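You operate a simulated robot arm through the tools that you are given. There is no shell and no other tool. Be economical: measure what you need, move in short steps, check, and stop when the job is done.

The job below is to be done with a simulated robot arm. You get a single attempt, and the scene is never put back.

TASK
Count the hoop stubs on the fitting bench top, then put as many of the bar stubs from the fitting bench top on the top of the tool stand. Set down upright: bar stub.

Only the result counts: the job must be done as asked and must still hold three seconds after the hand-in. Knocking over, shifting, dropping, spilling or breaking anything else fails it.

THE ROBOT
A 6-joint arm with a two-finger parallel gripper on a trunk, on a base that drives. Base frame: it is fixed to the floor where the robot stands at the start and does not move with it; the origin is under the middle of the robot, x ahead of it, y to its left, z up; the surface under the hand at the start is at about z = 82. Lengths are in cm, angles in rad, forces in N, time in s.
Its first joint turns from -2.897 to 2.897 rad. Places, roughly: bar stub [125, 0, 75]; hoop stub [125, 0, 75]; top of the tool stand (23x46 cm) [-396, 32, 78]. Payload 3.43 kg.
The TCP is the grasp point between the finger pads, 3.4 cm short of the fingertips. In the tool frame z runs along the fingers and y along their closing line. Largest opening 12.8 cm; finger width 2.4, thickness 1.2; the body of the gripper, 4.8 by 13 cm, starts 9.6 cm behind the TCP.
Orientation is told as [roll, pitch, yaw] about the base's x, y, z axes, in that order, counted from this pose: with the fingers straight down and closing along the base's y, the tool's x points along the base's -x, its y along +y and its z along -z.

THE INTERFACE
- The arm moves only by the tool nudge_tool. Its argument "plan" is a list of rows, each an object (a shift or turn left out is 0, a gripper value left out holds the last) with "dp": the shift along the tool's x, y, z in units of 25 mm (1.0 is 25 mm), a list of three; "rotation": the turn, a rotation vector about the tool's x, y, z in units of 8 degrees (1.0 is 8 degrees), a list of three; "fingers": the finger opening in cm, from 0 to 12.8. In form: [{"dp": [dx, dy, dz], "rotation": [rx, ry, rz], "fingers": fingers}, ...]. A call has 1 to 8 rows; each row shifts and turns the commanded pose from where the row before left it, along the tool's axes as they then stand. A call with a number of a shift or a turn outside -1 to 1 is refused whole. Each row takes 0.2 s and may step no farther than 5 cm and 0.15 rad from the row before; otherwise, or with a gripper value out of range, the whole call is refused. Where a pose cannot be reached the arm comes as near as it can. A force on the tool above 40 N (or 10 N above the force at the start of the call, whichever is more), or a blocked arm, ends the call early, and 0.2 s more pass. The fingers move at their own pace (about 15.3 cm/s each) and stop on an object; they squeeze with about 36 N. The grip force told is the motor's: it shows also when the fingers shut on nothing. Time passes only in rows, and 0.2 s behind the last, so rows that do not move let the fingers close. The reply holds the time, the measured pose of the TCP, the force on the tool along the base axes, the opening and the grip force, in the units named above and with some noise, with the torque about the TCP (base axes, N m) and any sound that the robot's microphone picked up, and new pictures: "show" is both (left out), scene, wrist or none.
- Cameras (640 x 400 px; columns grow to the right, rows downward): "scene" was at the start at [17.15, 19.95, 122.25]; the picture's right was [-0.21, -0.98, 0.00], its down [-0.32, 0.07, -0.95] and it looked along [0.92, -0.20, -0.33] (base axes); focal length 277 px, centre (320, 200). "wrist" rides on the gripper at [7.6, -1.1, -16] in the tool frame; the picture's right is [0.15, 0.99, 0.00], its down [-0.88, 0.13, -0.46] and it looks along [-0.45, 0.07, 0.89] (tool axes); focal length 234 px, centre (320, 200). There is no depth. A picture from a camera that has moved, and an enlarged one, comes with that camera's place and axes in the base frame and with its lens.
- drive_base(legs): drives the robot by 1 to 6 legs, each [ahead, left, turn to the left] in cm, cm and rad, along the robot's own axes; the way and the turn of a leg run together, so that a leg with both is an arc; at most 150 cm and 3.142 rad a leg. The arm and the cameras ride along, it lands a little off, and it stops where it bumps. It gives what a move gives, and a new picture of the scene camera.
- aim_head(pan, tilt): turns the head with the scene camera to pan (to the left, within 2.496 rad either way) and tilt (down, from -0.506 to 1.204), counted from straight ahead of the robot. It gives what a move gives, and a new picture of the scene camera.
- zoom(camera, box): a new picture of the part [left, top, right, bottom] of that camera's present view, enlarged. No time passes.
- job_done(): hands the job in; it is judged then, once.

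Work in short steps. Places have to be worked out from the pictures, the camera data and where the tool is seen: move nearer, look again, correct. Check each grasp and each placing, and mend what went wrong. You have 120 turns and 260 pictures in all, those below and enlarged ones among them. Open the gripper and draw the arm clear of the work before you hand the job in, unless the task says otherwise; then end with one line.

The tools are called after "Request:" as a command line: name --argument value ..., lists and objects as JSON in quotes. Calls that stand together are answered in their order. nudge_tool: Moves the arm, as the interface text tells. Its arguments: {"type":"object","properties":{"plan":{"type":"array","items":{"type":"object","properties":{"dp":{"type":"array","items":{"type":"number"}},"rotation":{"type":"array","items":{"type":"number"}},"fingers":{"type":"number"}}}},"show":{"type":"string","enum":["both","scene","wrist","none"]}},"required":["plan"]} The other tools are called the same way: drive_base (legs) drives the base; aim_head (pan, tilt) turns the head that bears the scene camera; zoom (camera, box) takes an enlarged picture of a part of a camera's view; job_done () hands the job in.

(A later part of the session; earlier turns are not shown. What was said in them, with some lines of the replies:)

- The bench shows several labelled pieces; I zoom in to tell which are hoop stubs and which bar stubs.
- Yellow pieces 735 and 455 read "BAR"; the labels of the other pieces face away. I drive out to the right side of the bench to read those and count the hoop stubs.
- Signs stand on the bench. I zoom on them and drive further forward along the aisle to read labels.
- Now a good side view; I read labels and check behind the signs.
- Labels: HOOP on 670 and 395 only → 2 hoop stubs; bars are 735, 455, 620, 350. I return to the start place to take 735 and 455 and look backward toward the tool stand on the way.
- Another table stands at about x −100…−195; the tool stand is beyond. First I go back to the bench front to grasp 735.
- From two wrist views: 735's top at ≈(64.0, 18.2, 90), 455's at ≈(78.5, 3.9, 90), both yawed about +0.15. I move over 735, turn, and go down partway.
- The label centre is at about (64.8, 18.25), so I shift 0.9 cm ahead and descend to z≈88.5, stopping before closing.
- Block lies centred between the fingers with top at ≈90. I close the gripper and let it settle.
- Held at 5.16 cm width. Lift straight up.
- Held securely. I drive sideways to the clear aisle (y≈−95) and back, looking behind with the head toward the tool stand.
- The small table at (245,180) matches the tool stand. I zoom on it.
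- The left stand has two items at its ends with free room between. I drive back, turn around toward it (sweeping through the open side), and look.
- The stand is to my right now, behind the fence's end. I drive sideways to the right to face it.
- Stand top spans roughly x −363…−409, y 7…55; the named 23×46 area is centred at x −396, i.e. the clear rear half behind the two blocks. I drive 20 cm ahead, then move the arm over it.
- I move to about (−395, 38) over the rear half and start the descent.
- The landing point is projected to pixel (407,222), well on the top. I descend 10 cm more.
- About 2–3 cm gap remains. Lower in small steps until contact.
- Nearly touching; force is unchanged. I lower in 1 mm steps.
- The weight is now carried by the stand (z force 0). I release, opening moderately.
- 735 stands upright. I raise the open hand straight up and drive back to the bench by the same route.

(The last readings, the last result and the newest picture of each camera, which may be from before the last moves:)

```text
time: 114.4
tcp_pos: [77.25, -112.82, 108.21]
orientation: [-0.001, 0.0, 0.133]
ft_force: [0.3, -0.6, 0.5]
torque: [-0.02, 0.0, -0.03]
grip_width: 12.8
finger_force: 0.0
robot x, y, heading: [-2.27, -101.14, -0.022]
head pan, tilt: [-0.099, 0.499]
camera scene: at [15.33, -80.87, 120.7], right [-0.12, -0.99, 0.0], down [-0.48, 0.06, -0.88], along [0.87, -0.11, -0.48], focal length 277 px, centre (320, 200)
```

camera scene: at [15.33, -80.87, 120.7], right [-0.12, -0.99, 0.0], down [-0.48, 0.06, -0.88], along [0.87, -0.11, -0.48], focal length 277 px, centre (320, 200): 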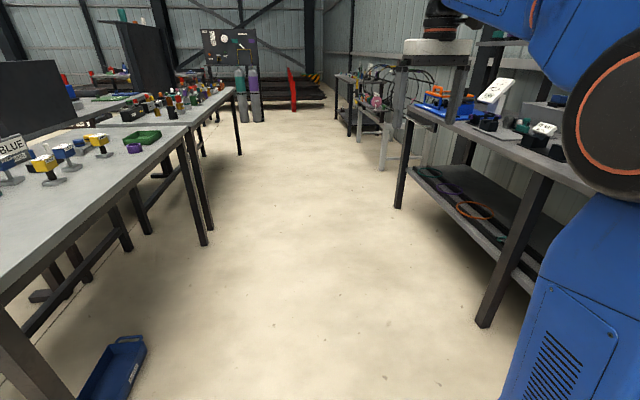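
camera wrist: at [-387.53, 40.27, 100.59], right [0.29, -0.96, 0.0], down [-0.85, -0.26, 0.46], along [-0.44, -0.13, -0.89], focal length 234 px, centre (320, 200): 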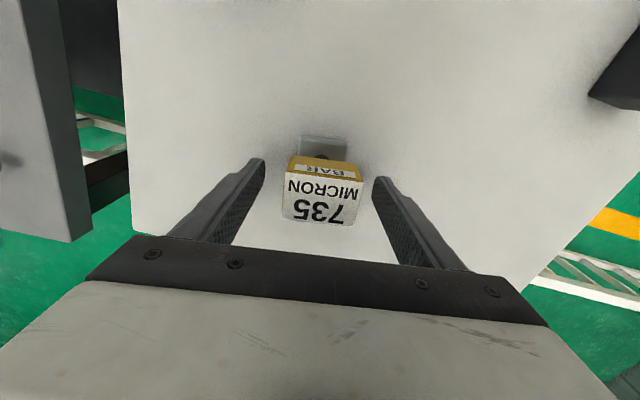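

735 stands fine on the stand. I move left back in front of the bench and look with the wrist camera.

Request:
drive_base --legs '[[0, 101, 0.022]]'

Request:
nudge_tool --plan '[{"dp": [0, 1, 0]}, {"dp": [0, 1, 0]}, {"dp": [0, 1, 0]}, {"dp": [0, 1, 0]}, {"dp": [0, 1, 0]}]'

```text
time: 119.7
tcp_pos: [78.62, -10.09, 108.2]
orientation: [0.001, 0.0, 0.152]
ft_force: [-0.6, -0.5, -0.5]
torque: [0.0, -0.03, 0.0]
grip_width: 12.83
finger_force: 0.1
robot x, y, heading: [-1.57, -1.09, -0.001]
head pan, tilt: [-0.099, 0.499]
camera scene: at [15.97, 20.45, 120.7], right [-0.1, -1.0, 0.0], down [-0.48, 0.05, -0.88], along [0.87, -0.09, -0.48], focal length 277 px, centre (320, 200)
```

scene: 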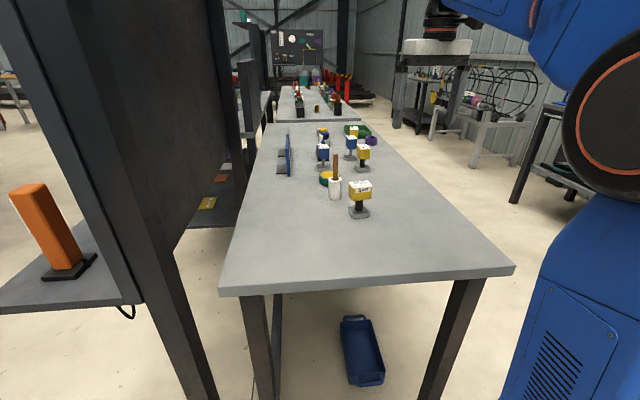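

```text
time: 120.9
tcp_pos: [76.52, 2.21, 108.16]
orientation: [0.0, -0.002, 0.153]
ft_force: [-0.2, -0.7, -0.2]
torque: [-0.02, 0.02, 0.0]
grip_width: 12.81
finger_force: 0.1
robot x, y, heading: [-1.48, -0.51, -0.002]
head pan, tilt: [-0.099, 0.499]
camera scene: at [15.98, 20.44, 120.7], right [-0.1, -0.99, 0.0], down [-0.48, 0.05, -0.88], along [0.87, -0.09, -0.48], focal length 277 px, centre (320, 200)
camera wrist: at [69.43, -0.01, 124.12], right [-0.3, 0.96, 0.0], down [0.85, 0.26, 0.46], along [0.44, 0.13, -0.89], focal length 234 px, centre (320, 200)
```

scene: 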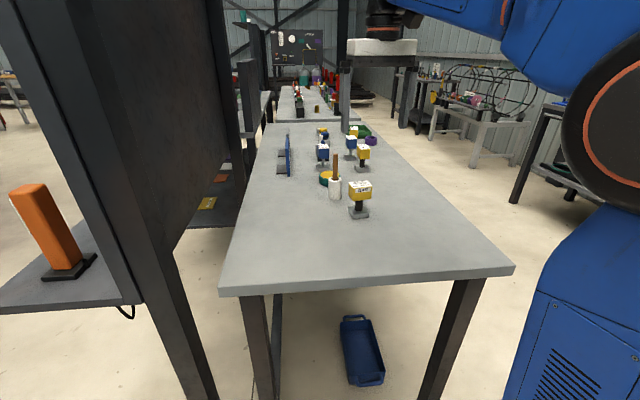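
wrist: 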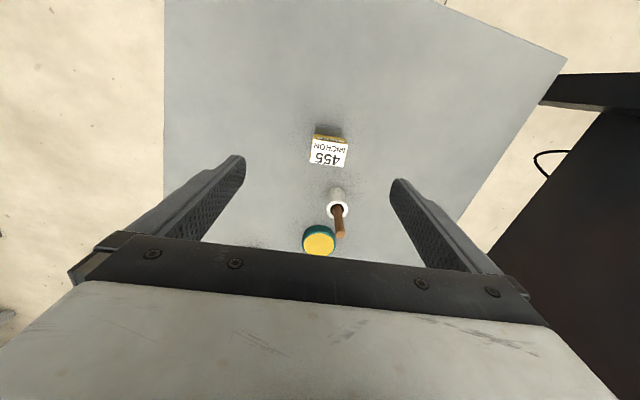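

455 appears at ≈(78.45, 3.85). I zoom to check its yaw.

Request:
zoom --camera "wrist" --box '[280, 110, 380, 260]'

```text
2.67 times, centred on (330, 185) of wrist
camera zoom: at [69.43, -0.01, 124.12], right [-0.3, 0.96, 0.0], down [0.85, 0.26, 0.46], along [0.44, 0.13, -0.89], focal length 624 px, centre (293, 240)
```

zoom: 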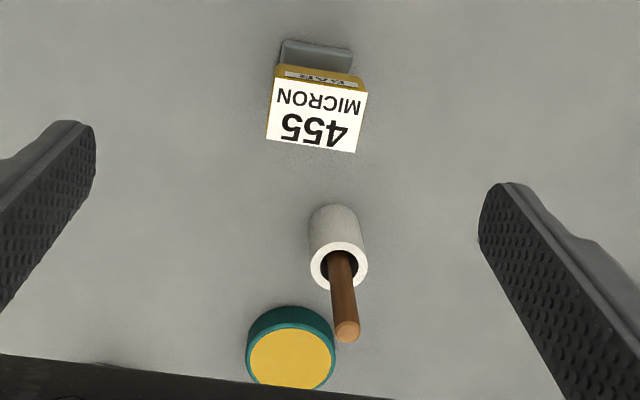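

Yaw matches (≈0.15), centre (78.46, 3.95). I align and descend partway.

Request:
nudge_tool --plan '[{"dp": [-0.87, 0.57, 0]}, {"dp": [0, 0, 1]}, {"dp": [0, 0, 1]}, {"dp": [0, 0, 1]}, {"dp": [0, 0, 1]}]'

```text
time: 122.1
tcp_pos: [78.68, 3.86, 98.19]
orientation: [0.001, -0.001, 0.154]
ft_force: [0.4, -0.6, -0.1]
torque: [-0.01, 0.0, -0.02]
grip_width: 12.79
finger_force: 0.1
robot x, y, heading: [-1.09, -0.23, 0.001]
head pan, tilt: [-0.099, 0.499]
camera scene: at [15.96, 20.45, 120.7], right [-0.1, -1.0, 0.0], down [-0.48, 0.05, -0.88], along [0.87, -0.09, -0.48], focal length 277 px, centre (320, 200)
camera wrist: at [71.42, 1.7, 114.11], right [-0.3, 0.96, 0.0], down [0.85, 0.26, 0.46], along [0.44, 0.13, -0.89], focal length 234 px, centre (320, 200)
```

scene: 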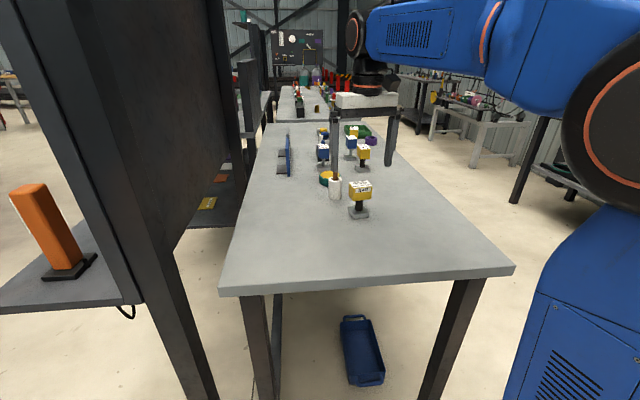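
wrist: 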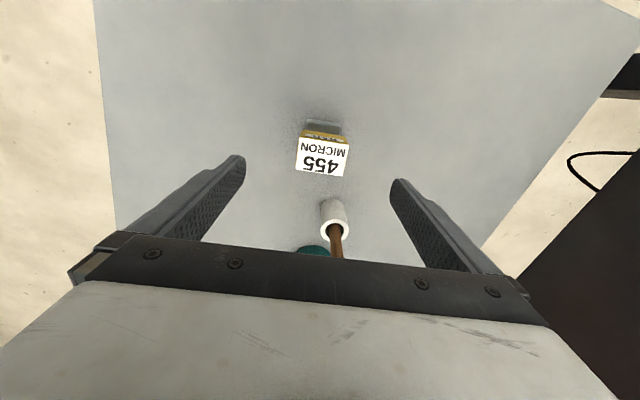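

Clear of the cup and rod. I descend the final 9.5 cm.

Request:
nudge_tool --plan '[{"dp": [0.05, 0, 1]}, {"dp": [0, 0, 1]}, {"dp": [0, 0, 1]}, {"dp": [0, 0, 0.8]}]' --show "wrist"

Request:
zoom --camera "scene" --box '[290, 120, 430, 230]'

```text
time: 123.1
tcp_pos: [78.48, 3.94, 88.69]
orientation: [-0.001, 0.002, 0.155]
ft_force: [-0.2, -0.2, -0.1]
torque: [0.01, 0.0, -0.03]
grip_width: 12.81
finger_force: 0.2
robot x, y, heading: [-0.85, -0.4, 0.001]
head pan, tilt: [-0.099, 0.499]
camera wrist: at [71.29, 1.7, 104.6], right [-0.3, 0.96, 0.0], down [0.85, 0.26, 0.46], along [0.44, 0.13, -0.89], focal length 234 px, centre (320, 200)
```

wrist: 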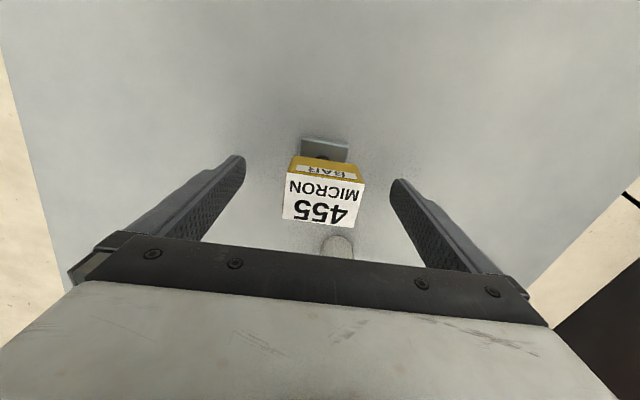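

```text
3.64 times, centred on (360, 175) of scene
camera zoom: at [15.96, 20.45, 120.7], right [-0.1, -1.0, 0.0], down [-0.48, 0.05, -0.88], along [0.87, -0.09, -0.48], focal length 1007 px, centre (174, 291)
```

zoom: 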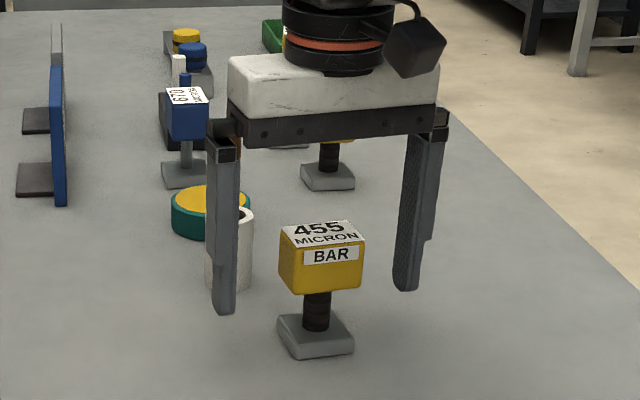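

Same geometry as with the first grasp. I close and lift.

Request:
nudge_tool --plan '[{"fingers": 0}, {}, {}, {}]' --show "none"

Request:
nudge_tool --plan '[{"dp": [0, 0, -0.5]}, {"dp": [0, 0, -1]}, {"dp": [0, 0, -1]}, {"dp": [0, 0, -1]}, {"dp": [0, 0, -1]}, {"dp": [0, 0, -1]}, {"dp": [0, 0, -1]}, {"dp": [0, 0, -1]}]'

```text
time: 124.1
tcp_pos: [78.61, 3.95, 88.65]
orientation: [0.0, -0.001, 0.154]
ft_force: [-0.1, 0.8, 0.2]
torque: [0.08, -0.01, -0.01]
grip_width: 5.16
finger_force: 35.7
robot x, y, heading: [-1.15, -0.4, 0.0]
head pan, tilt: [-0.099, 0.499]
```

```text
time: 125.9
tcp_pos: [78.53, 4.06, 107.51]
orientation: [0.001, 0.001, 0.153]
ft_force: [0.2, -0.9, -3.7]
torque: [-0.01, 0.01, -0.04]
grip_width: 5.18
finger_force: 35.7
robot x, y, heading: [-1.31, -0.87, -0.001]
head pan, tilt: [-0.099, 0.499]
camera scene: at [15.98, 20.45, 120.7], right [-0.1, -0.99, 0.0], down [-0.48, 0.05, -0.88], along [0.87, -0.09, -0.48], focal length 277 px, centre (320, 200)
camera wrist: at [71.36, 1.74, 123.42], right [-0.3, 0.96, 0.0], down [0.85, 0.26, 0.46], along [0.43, 0.13, -0.89], focal length 234 px, centre (320, 200)
```

scene: 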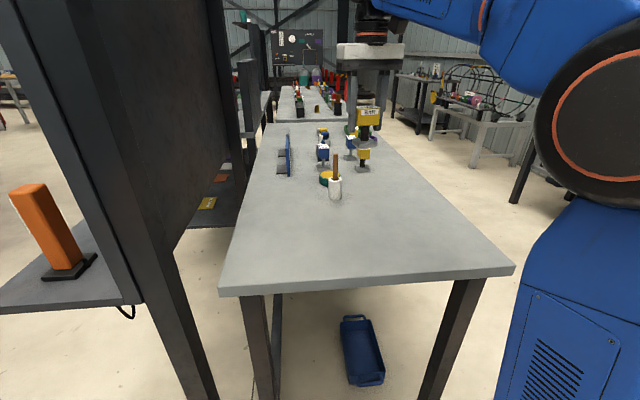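
wrist: 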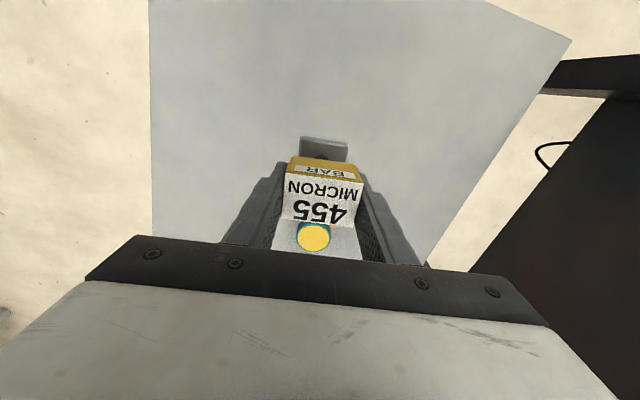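

455 held. I drive the same route back to the tool stand.

Request:
drive_base --legs '[[0, -95, 0], [-150, 0, 0], [-145, 0, 0], [0, 0, 3.14]]'

```text
time: 152.1
tcp_pos: [-377.31, -98.83, 107.38]
orientation: [-0.002, 0.0, -2.969]
ft_force: [-0.5, 0.0, -1.9]
torque: [0.0, 0.0, -0.01]
grip_width: 5.18
finger_force: 36.2
robot x, y, heading: [-297.65, -92.91, -3.121]
head pan, tilt: [-0.099, 0.499]
camera scene: at [-314.42, -114.28, 120.7], right [0.08, 1.0, 0.0], down [0.48, -0.04, -0.88], along [-0.88, 0.07, -0.48], focal length 277 px, centre (320, 200)
```

scene: 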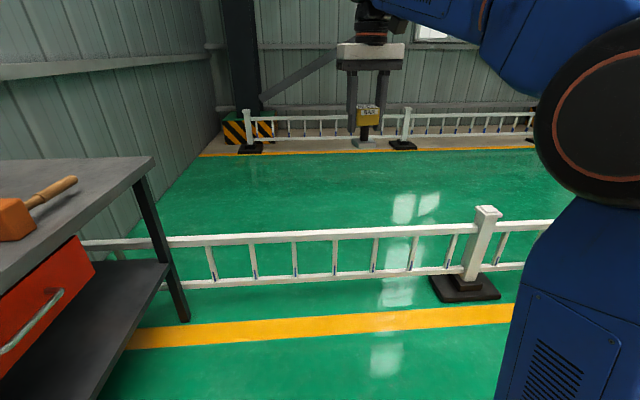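

Now sideways to the stand, correcting the heading, then ahead.

Request:
drive_base --legs '[[0, -121, -0.02], [17, 0, 0]]'

Request:
nudge_tool --plan '[{}]' --show "wrist"

```text
time: 159.2
tcp_pos: [-395.22, 23.78, 107.37]
orientation: [-0.001, 0.002, -2.993]
ft_force: [-0.7, 0.5, -3.0]
torque: [0.01, 0.04, 0.02]
grip_width: 5.18
finger_force: 36.2
robot x, y, heading: [-315.48, 28.03, 3.136]
head pan, tilt: [-0.099, 0.499]
camera scene: at [-332.62, 6.94, 120.7], right [0.1, 0.99, 0.0], down [0.48, -0.05, -0.88], along [-0.87, 0.09, -0.48], focal length 277 px, centre (320, 200)
```

scene: 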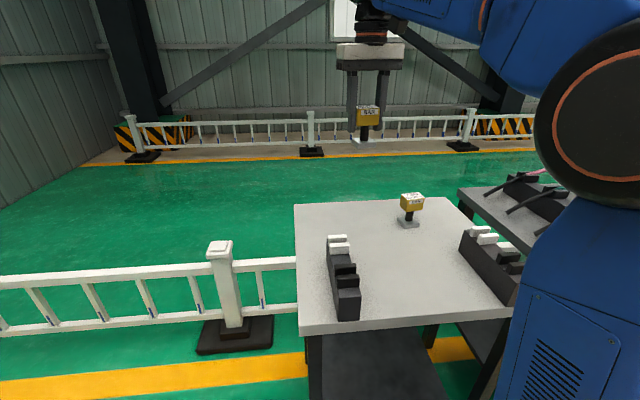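

```text
time: 159.7
tcp_pos: [-395.24, 23.77, 107.43]
orientation: [0.0, 0.0, -2.992]
ft_force: [0.2, -0.4, -3.8]
torque: [-0.04, 0.0, -0.02]
grip_width: 5.18
finger_force: 36.1
robot x, y, heading: [-315.72, 27.69, 3.136]
head pan, tilt: [-0.099, 0.499]
camera wrist: at [-387.73, 26.03, 123.39], right [0.29, -0.96, 0.0], down [-0.85, -0.26, 0.46], along [-0.44, -0.13, -0.89], focal length 234 px, centre (320, 200)
```

wrist: 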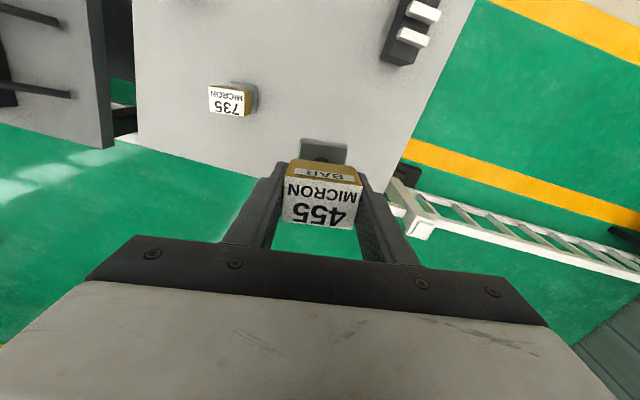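

Positioned at (−395.2, 23.8), 14 cm from 735. I lower to just above contact (TCP ≈ 85).

Request:
nudge_tool --plan '[{"dp": [0, 0, 1]}, {"dp": [0, 0, 1]}, {"dp": [0, 0, 1]}, {"dp": [0, 0, 1]}, {"dp": [0, 0, 1]}, {"dp": [0, 0, 1]}, {"dp": [0, 0, 1]}, {"dp": [0, 0, 1]}]' --show "none"

Request:
nudge_tool --plan '[{"dp": [0, 0, 0.4]}, {"dp": [0, 0, 0.4]}, {"dp": [0, 0, 0.1]}]' --show "none"

Request:
zoom --camera "scene" --box '[320, 150, 440, 240]'

```text
time: 161.4
tcp_pos: [-395.1, 23.86, 87.43]
orientation: [0.0, -0.001, -2.993]
ft_force: [-0.6, 0.4, -3.8]
torque: [0.01, 0.06, 0.0]
grip_width: 5.19
finger_force: 35.5
robot x, y, heading: [-315.77, 27.7, 3.139]
head pan, tilt: [-0.099, 0.499]
```

```text
time: 162.2
tcp_pos: [-395.12, 23.84, 85.17]
orientation: [0.0, 0.001, -2.994]
ft_force: [-0.1, 0.3, -3.9]
torque: [0.0, 0.02, 0.0]
grip_width: 5.15
finger_force: 35.7
robot x, y, heading: [-315.67, 28.22, 3.136]
head pan, tilt: [-0.099, 0.499]
```

```text
4.44 times, centred on (380, 195) of scene
camera zoom: at [-332.62, 6.94, 120.7], right [0.1, 0.99, 0.0], down [0.48, -0.05, -0.88], along [-0.87, 0.09, -0.48], focal length 1231 px, centre (53, 222)
```

zoom: 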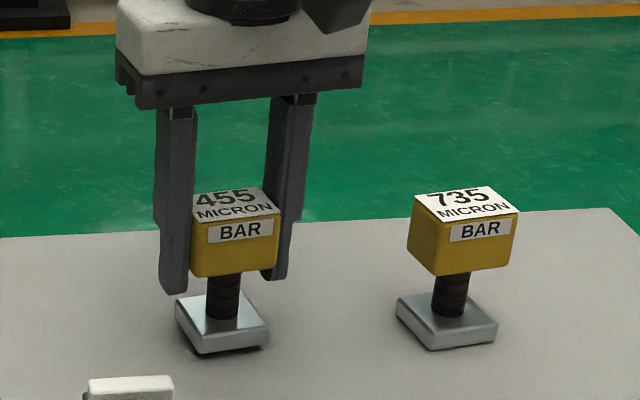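

Close to contact; 1.5 mm steps until the weight is taken.

Request:
nudge_tool --plan '[{"dp": [0, 0, 0.08]}, {"dp": [0, 0, 0.06]}]' --show "none"

Request:
nudge_tool --plan '[{"dp": [0, 0, 0.05]}]' --show "none"

```text
time: 162.8
tcp_pos: [-395.2, 23.84, 84.72]
orientation: [0.0, -0.001, -2.993]
ft_force: [0.3, -0.6, -2.6]
torque: [-0.01, 0.04, 0.0]
grip_width: 5.17
finger_force: 36.1
robot x, y, heading: [-315.2, 27.7, 3.138]
head pan, tilt: [-0.099, 0.499]
```

```text
time: 163.2
tcp_pos: [-395.09, 23.72, 84.67]
orientation: [-0.002, 0.0, -2.992]
ft_force: [0.2, 0.4, -2.8]
torque: [-0.01, 0.01, 0.02]
grip_width: 5.19
finger_force: 36.3
robot x, y, heading: [-315.26, 27.86, 3.137]
head pan, tilt: [-0.099, 0.499]
```

Request:
nudge_tool --plan '[{"dp": [0, 0, 0.04]}]' --show "none"

```text
time: 163.7
tcp_pos: [-395.17, 23.74, 84.7]
orientation: [-0.001, -0.003, -2.993]
ft_force: [1.4, -0.8, 4.8]
torque: [-0.1, -0.3, -0.01]
grip_width: 5.17
finger_force: 36.4
robot x, y, heading: [-315.23, 27.73, 3.133]
head pan, tilt: [-0.099, 0.499]
```

The stand now pushes back (+4.8 N), so the stub is down. I release slowly.

Request:
nudge_tool --plan '[{"fingers": 5.8}, {"fingers": 7.5}, {"fingers": 9}, {}]' --show "none"

Request:
nudge_tool --plan '[{"dp": [0, 0, -0.5]}, {"dp": [0, 0, -1]}, {"dp": [0, 0, -1]}, {"dp": [0, 0, -1]}, {"dp": [0, 0, -1]}, {"dp": [0, 0, -1]}, {"dp": [0, 0, -1]}, {"dp": [0, 0, -1]}]'

Request:
zoom --camera "scene" --box '[280, 170, 500, 330]'

```text
time: 164.7
tcp_pos: [-395.07, 23.83, 84.7]
orientation: [0.0, 0.0, -2.992]
ft_force: [0.2, -0.1, -0.3]
torque: [0.01, 0.0, -0.01]
grip_width: 9.0
finger_force: 0.0
robot x, y, heading: [-315.43, 28.05, 3.14]
head pan, tilt: [-0.099, 0.499]
```

```text
time: 166.4
tcp_pos: [-395.23, 23.67, 103.39]
orientation: [0.0, 0.001, -2.993]
ft_force: [0.1, 0.5, 0.4]
torque: [0.05, 0.0, -0.02]
grip_width: 9.01
finger_force: 0.0
robot x, y, heading: [-315.66, 28.05, 3.14]
head pan, tilt: [-0.099, 0.499]
camera scene: at [-332.61, 6.94, 120.7], right [0.1, 0.99, 0.0], down [0.48, -0.05, -0.88], along [-0.87, 0.09, -0.48], focal length 277 px, centre (320, 200)
camera wrist: at [-387.8, 25.95, 119.34], right [0.29, -0.96, 0.0], down [-0.85, -0.26, 0.46], along [-0.44, -0.13, -0.89], focal length 234 px, centre (320, 200)
```

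scene: 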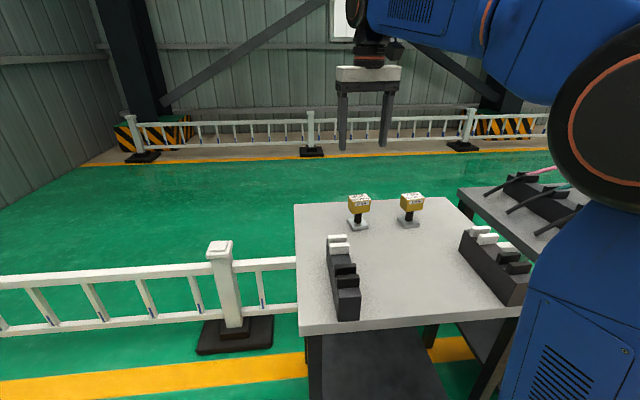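
wrist: 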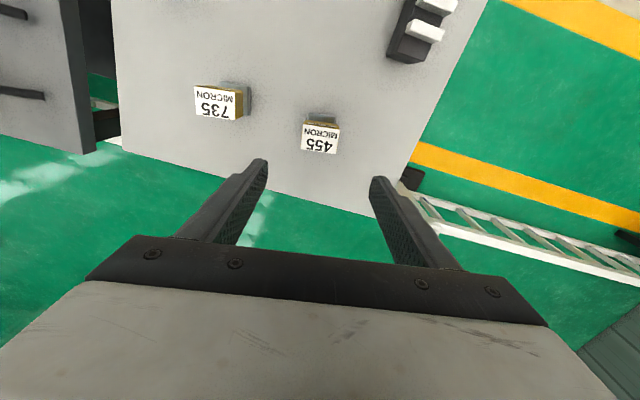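

```text
2.50 times, centred on (390, 250) of scene
camera zoom: at [-332.61, 6.94, 120.7], right [0.1, 0.99, 0.0], down [0.48, -0.05, -0.88], along [-0.87, 0.09, -0.48], focal length 692 px, centre (145, 75)
```

zoom: 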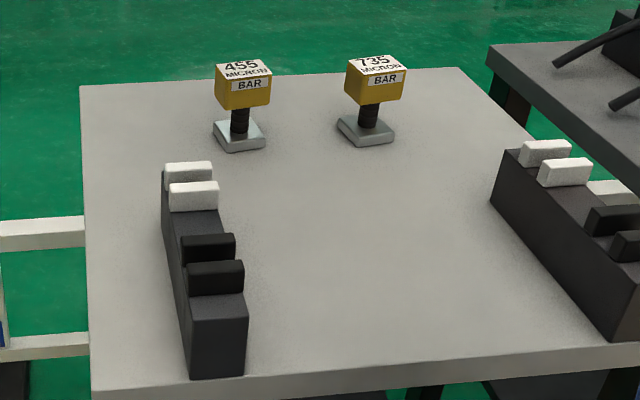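

Both bar stubs stand upright on the stand. I back the robot away, then hand in.

Request:
drive_base --legs '[[-30, 0, 0]]'

Request:
job_done

```text
time: 168.5
tcp_pos: [-365.0, 23.32, 103.36]
orientation: [-0.001, 0.001, -2.99]
ft_force: [0.2, -0.3, 0.6]
torque: [-0.01, -0.04, 0.01]
grip_width: 9.0
finger_force: 0.0
robot x, y, heading: [-285.15, 28.06, 3.139]
head pan, tilt: [-0.099, 0.499]
camera scene: at [-302.27, 6.8, 120.7], right [0.1, 0.99, 0.0], down [0.48, -0.05, -0.88], along [-0.87, 0.09, -0.48], focal length 277 px, centre (320, 200)
```

scene: 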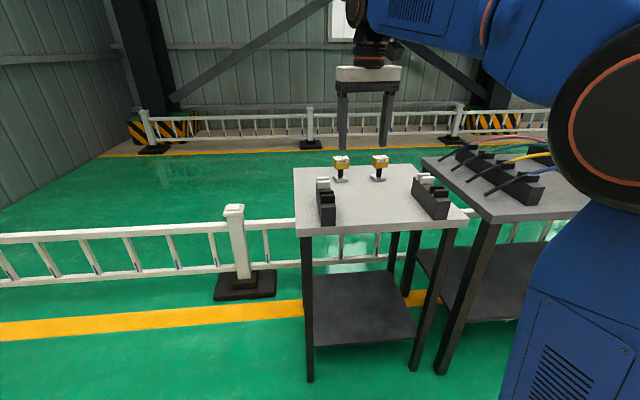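

```text
The job is handed in.
```

I counted two hoop stubs (670 and 395) on the fitting bench top and set two bar stubs (735 and 455) upright on the top of the tool stand.
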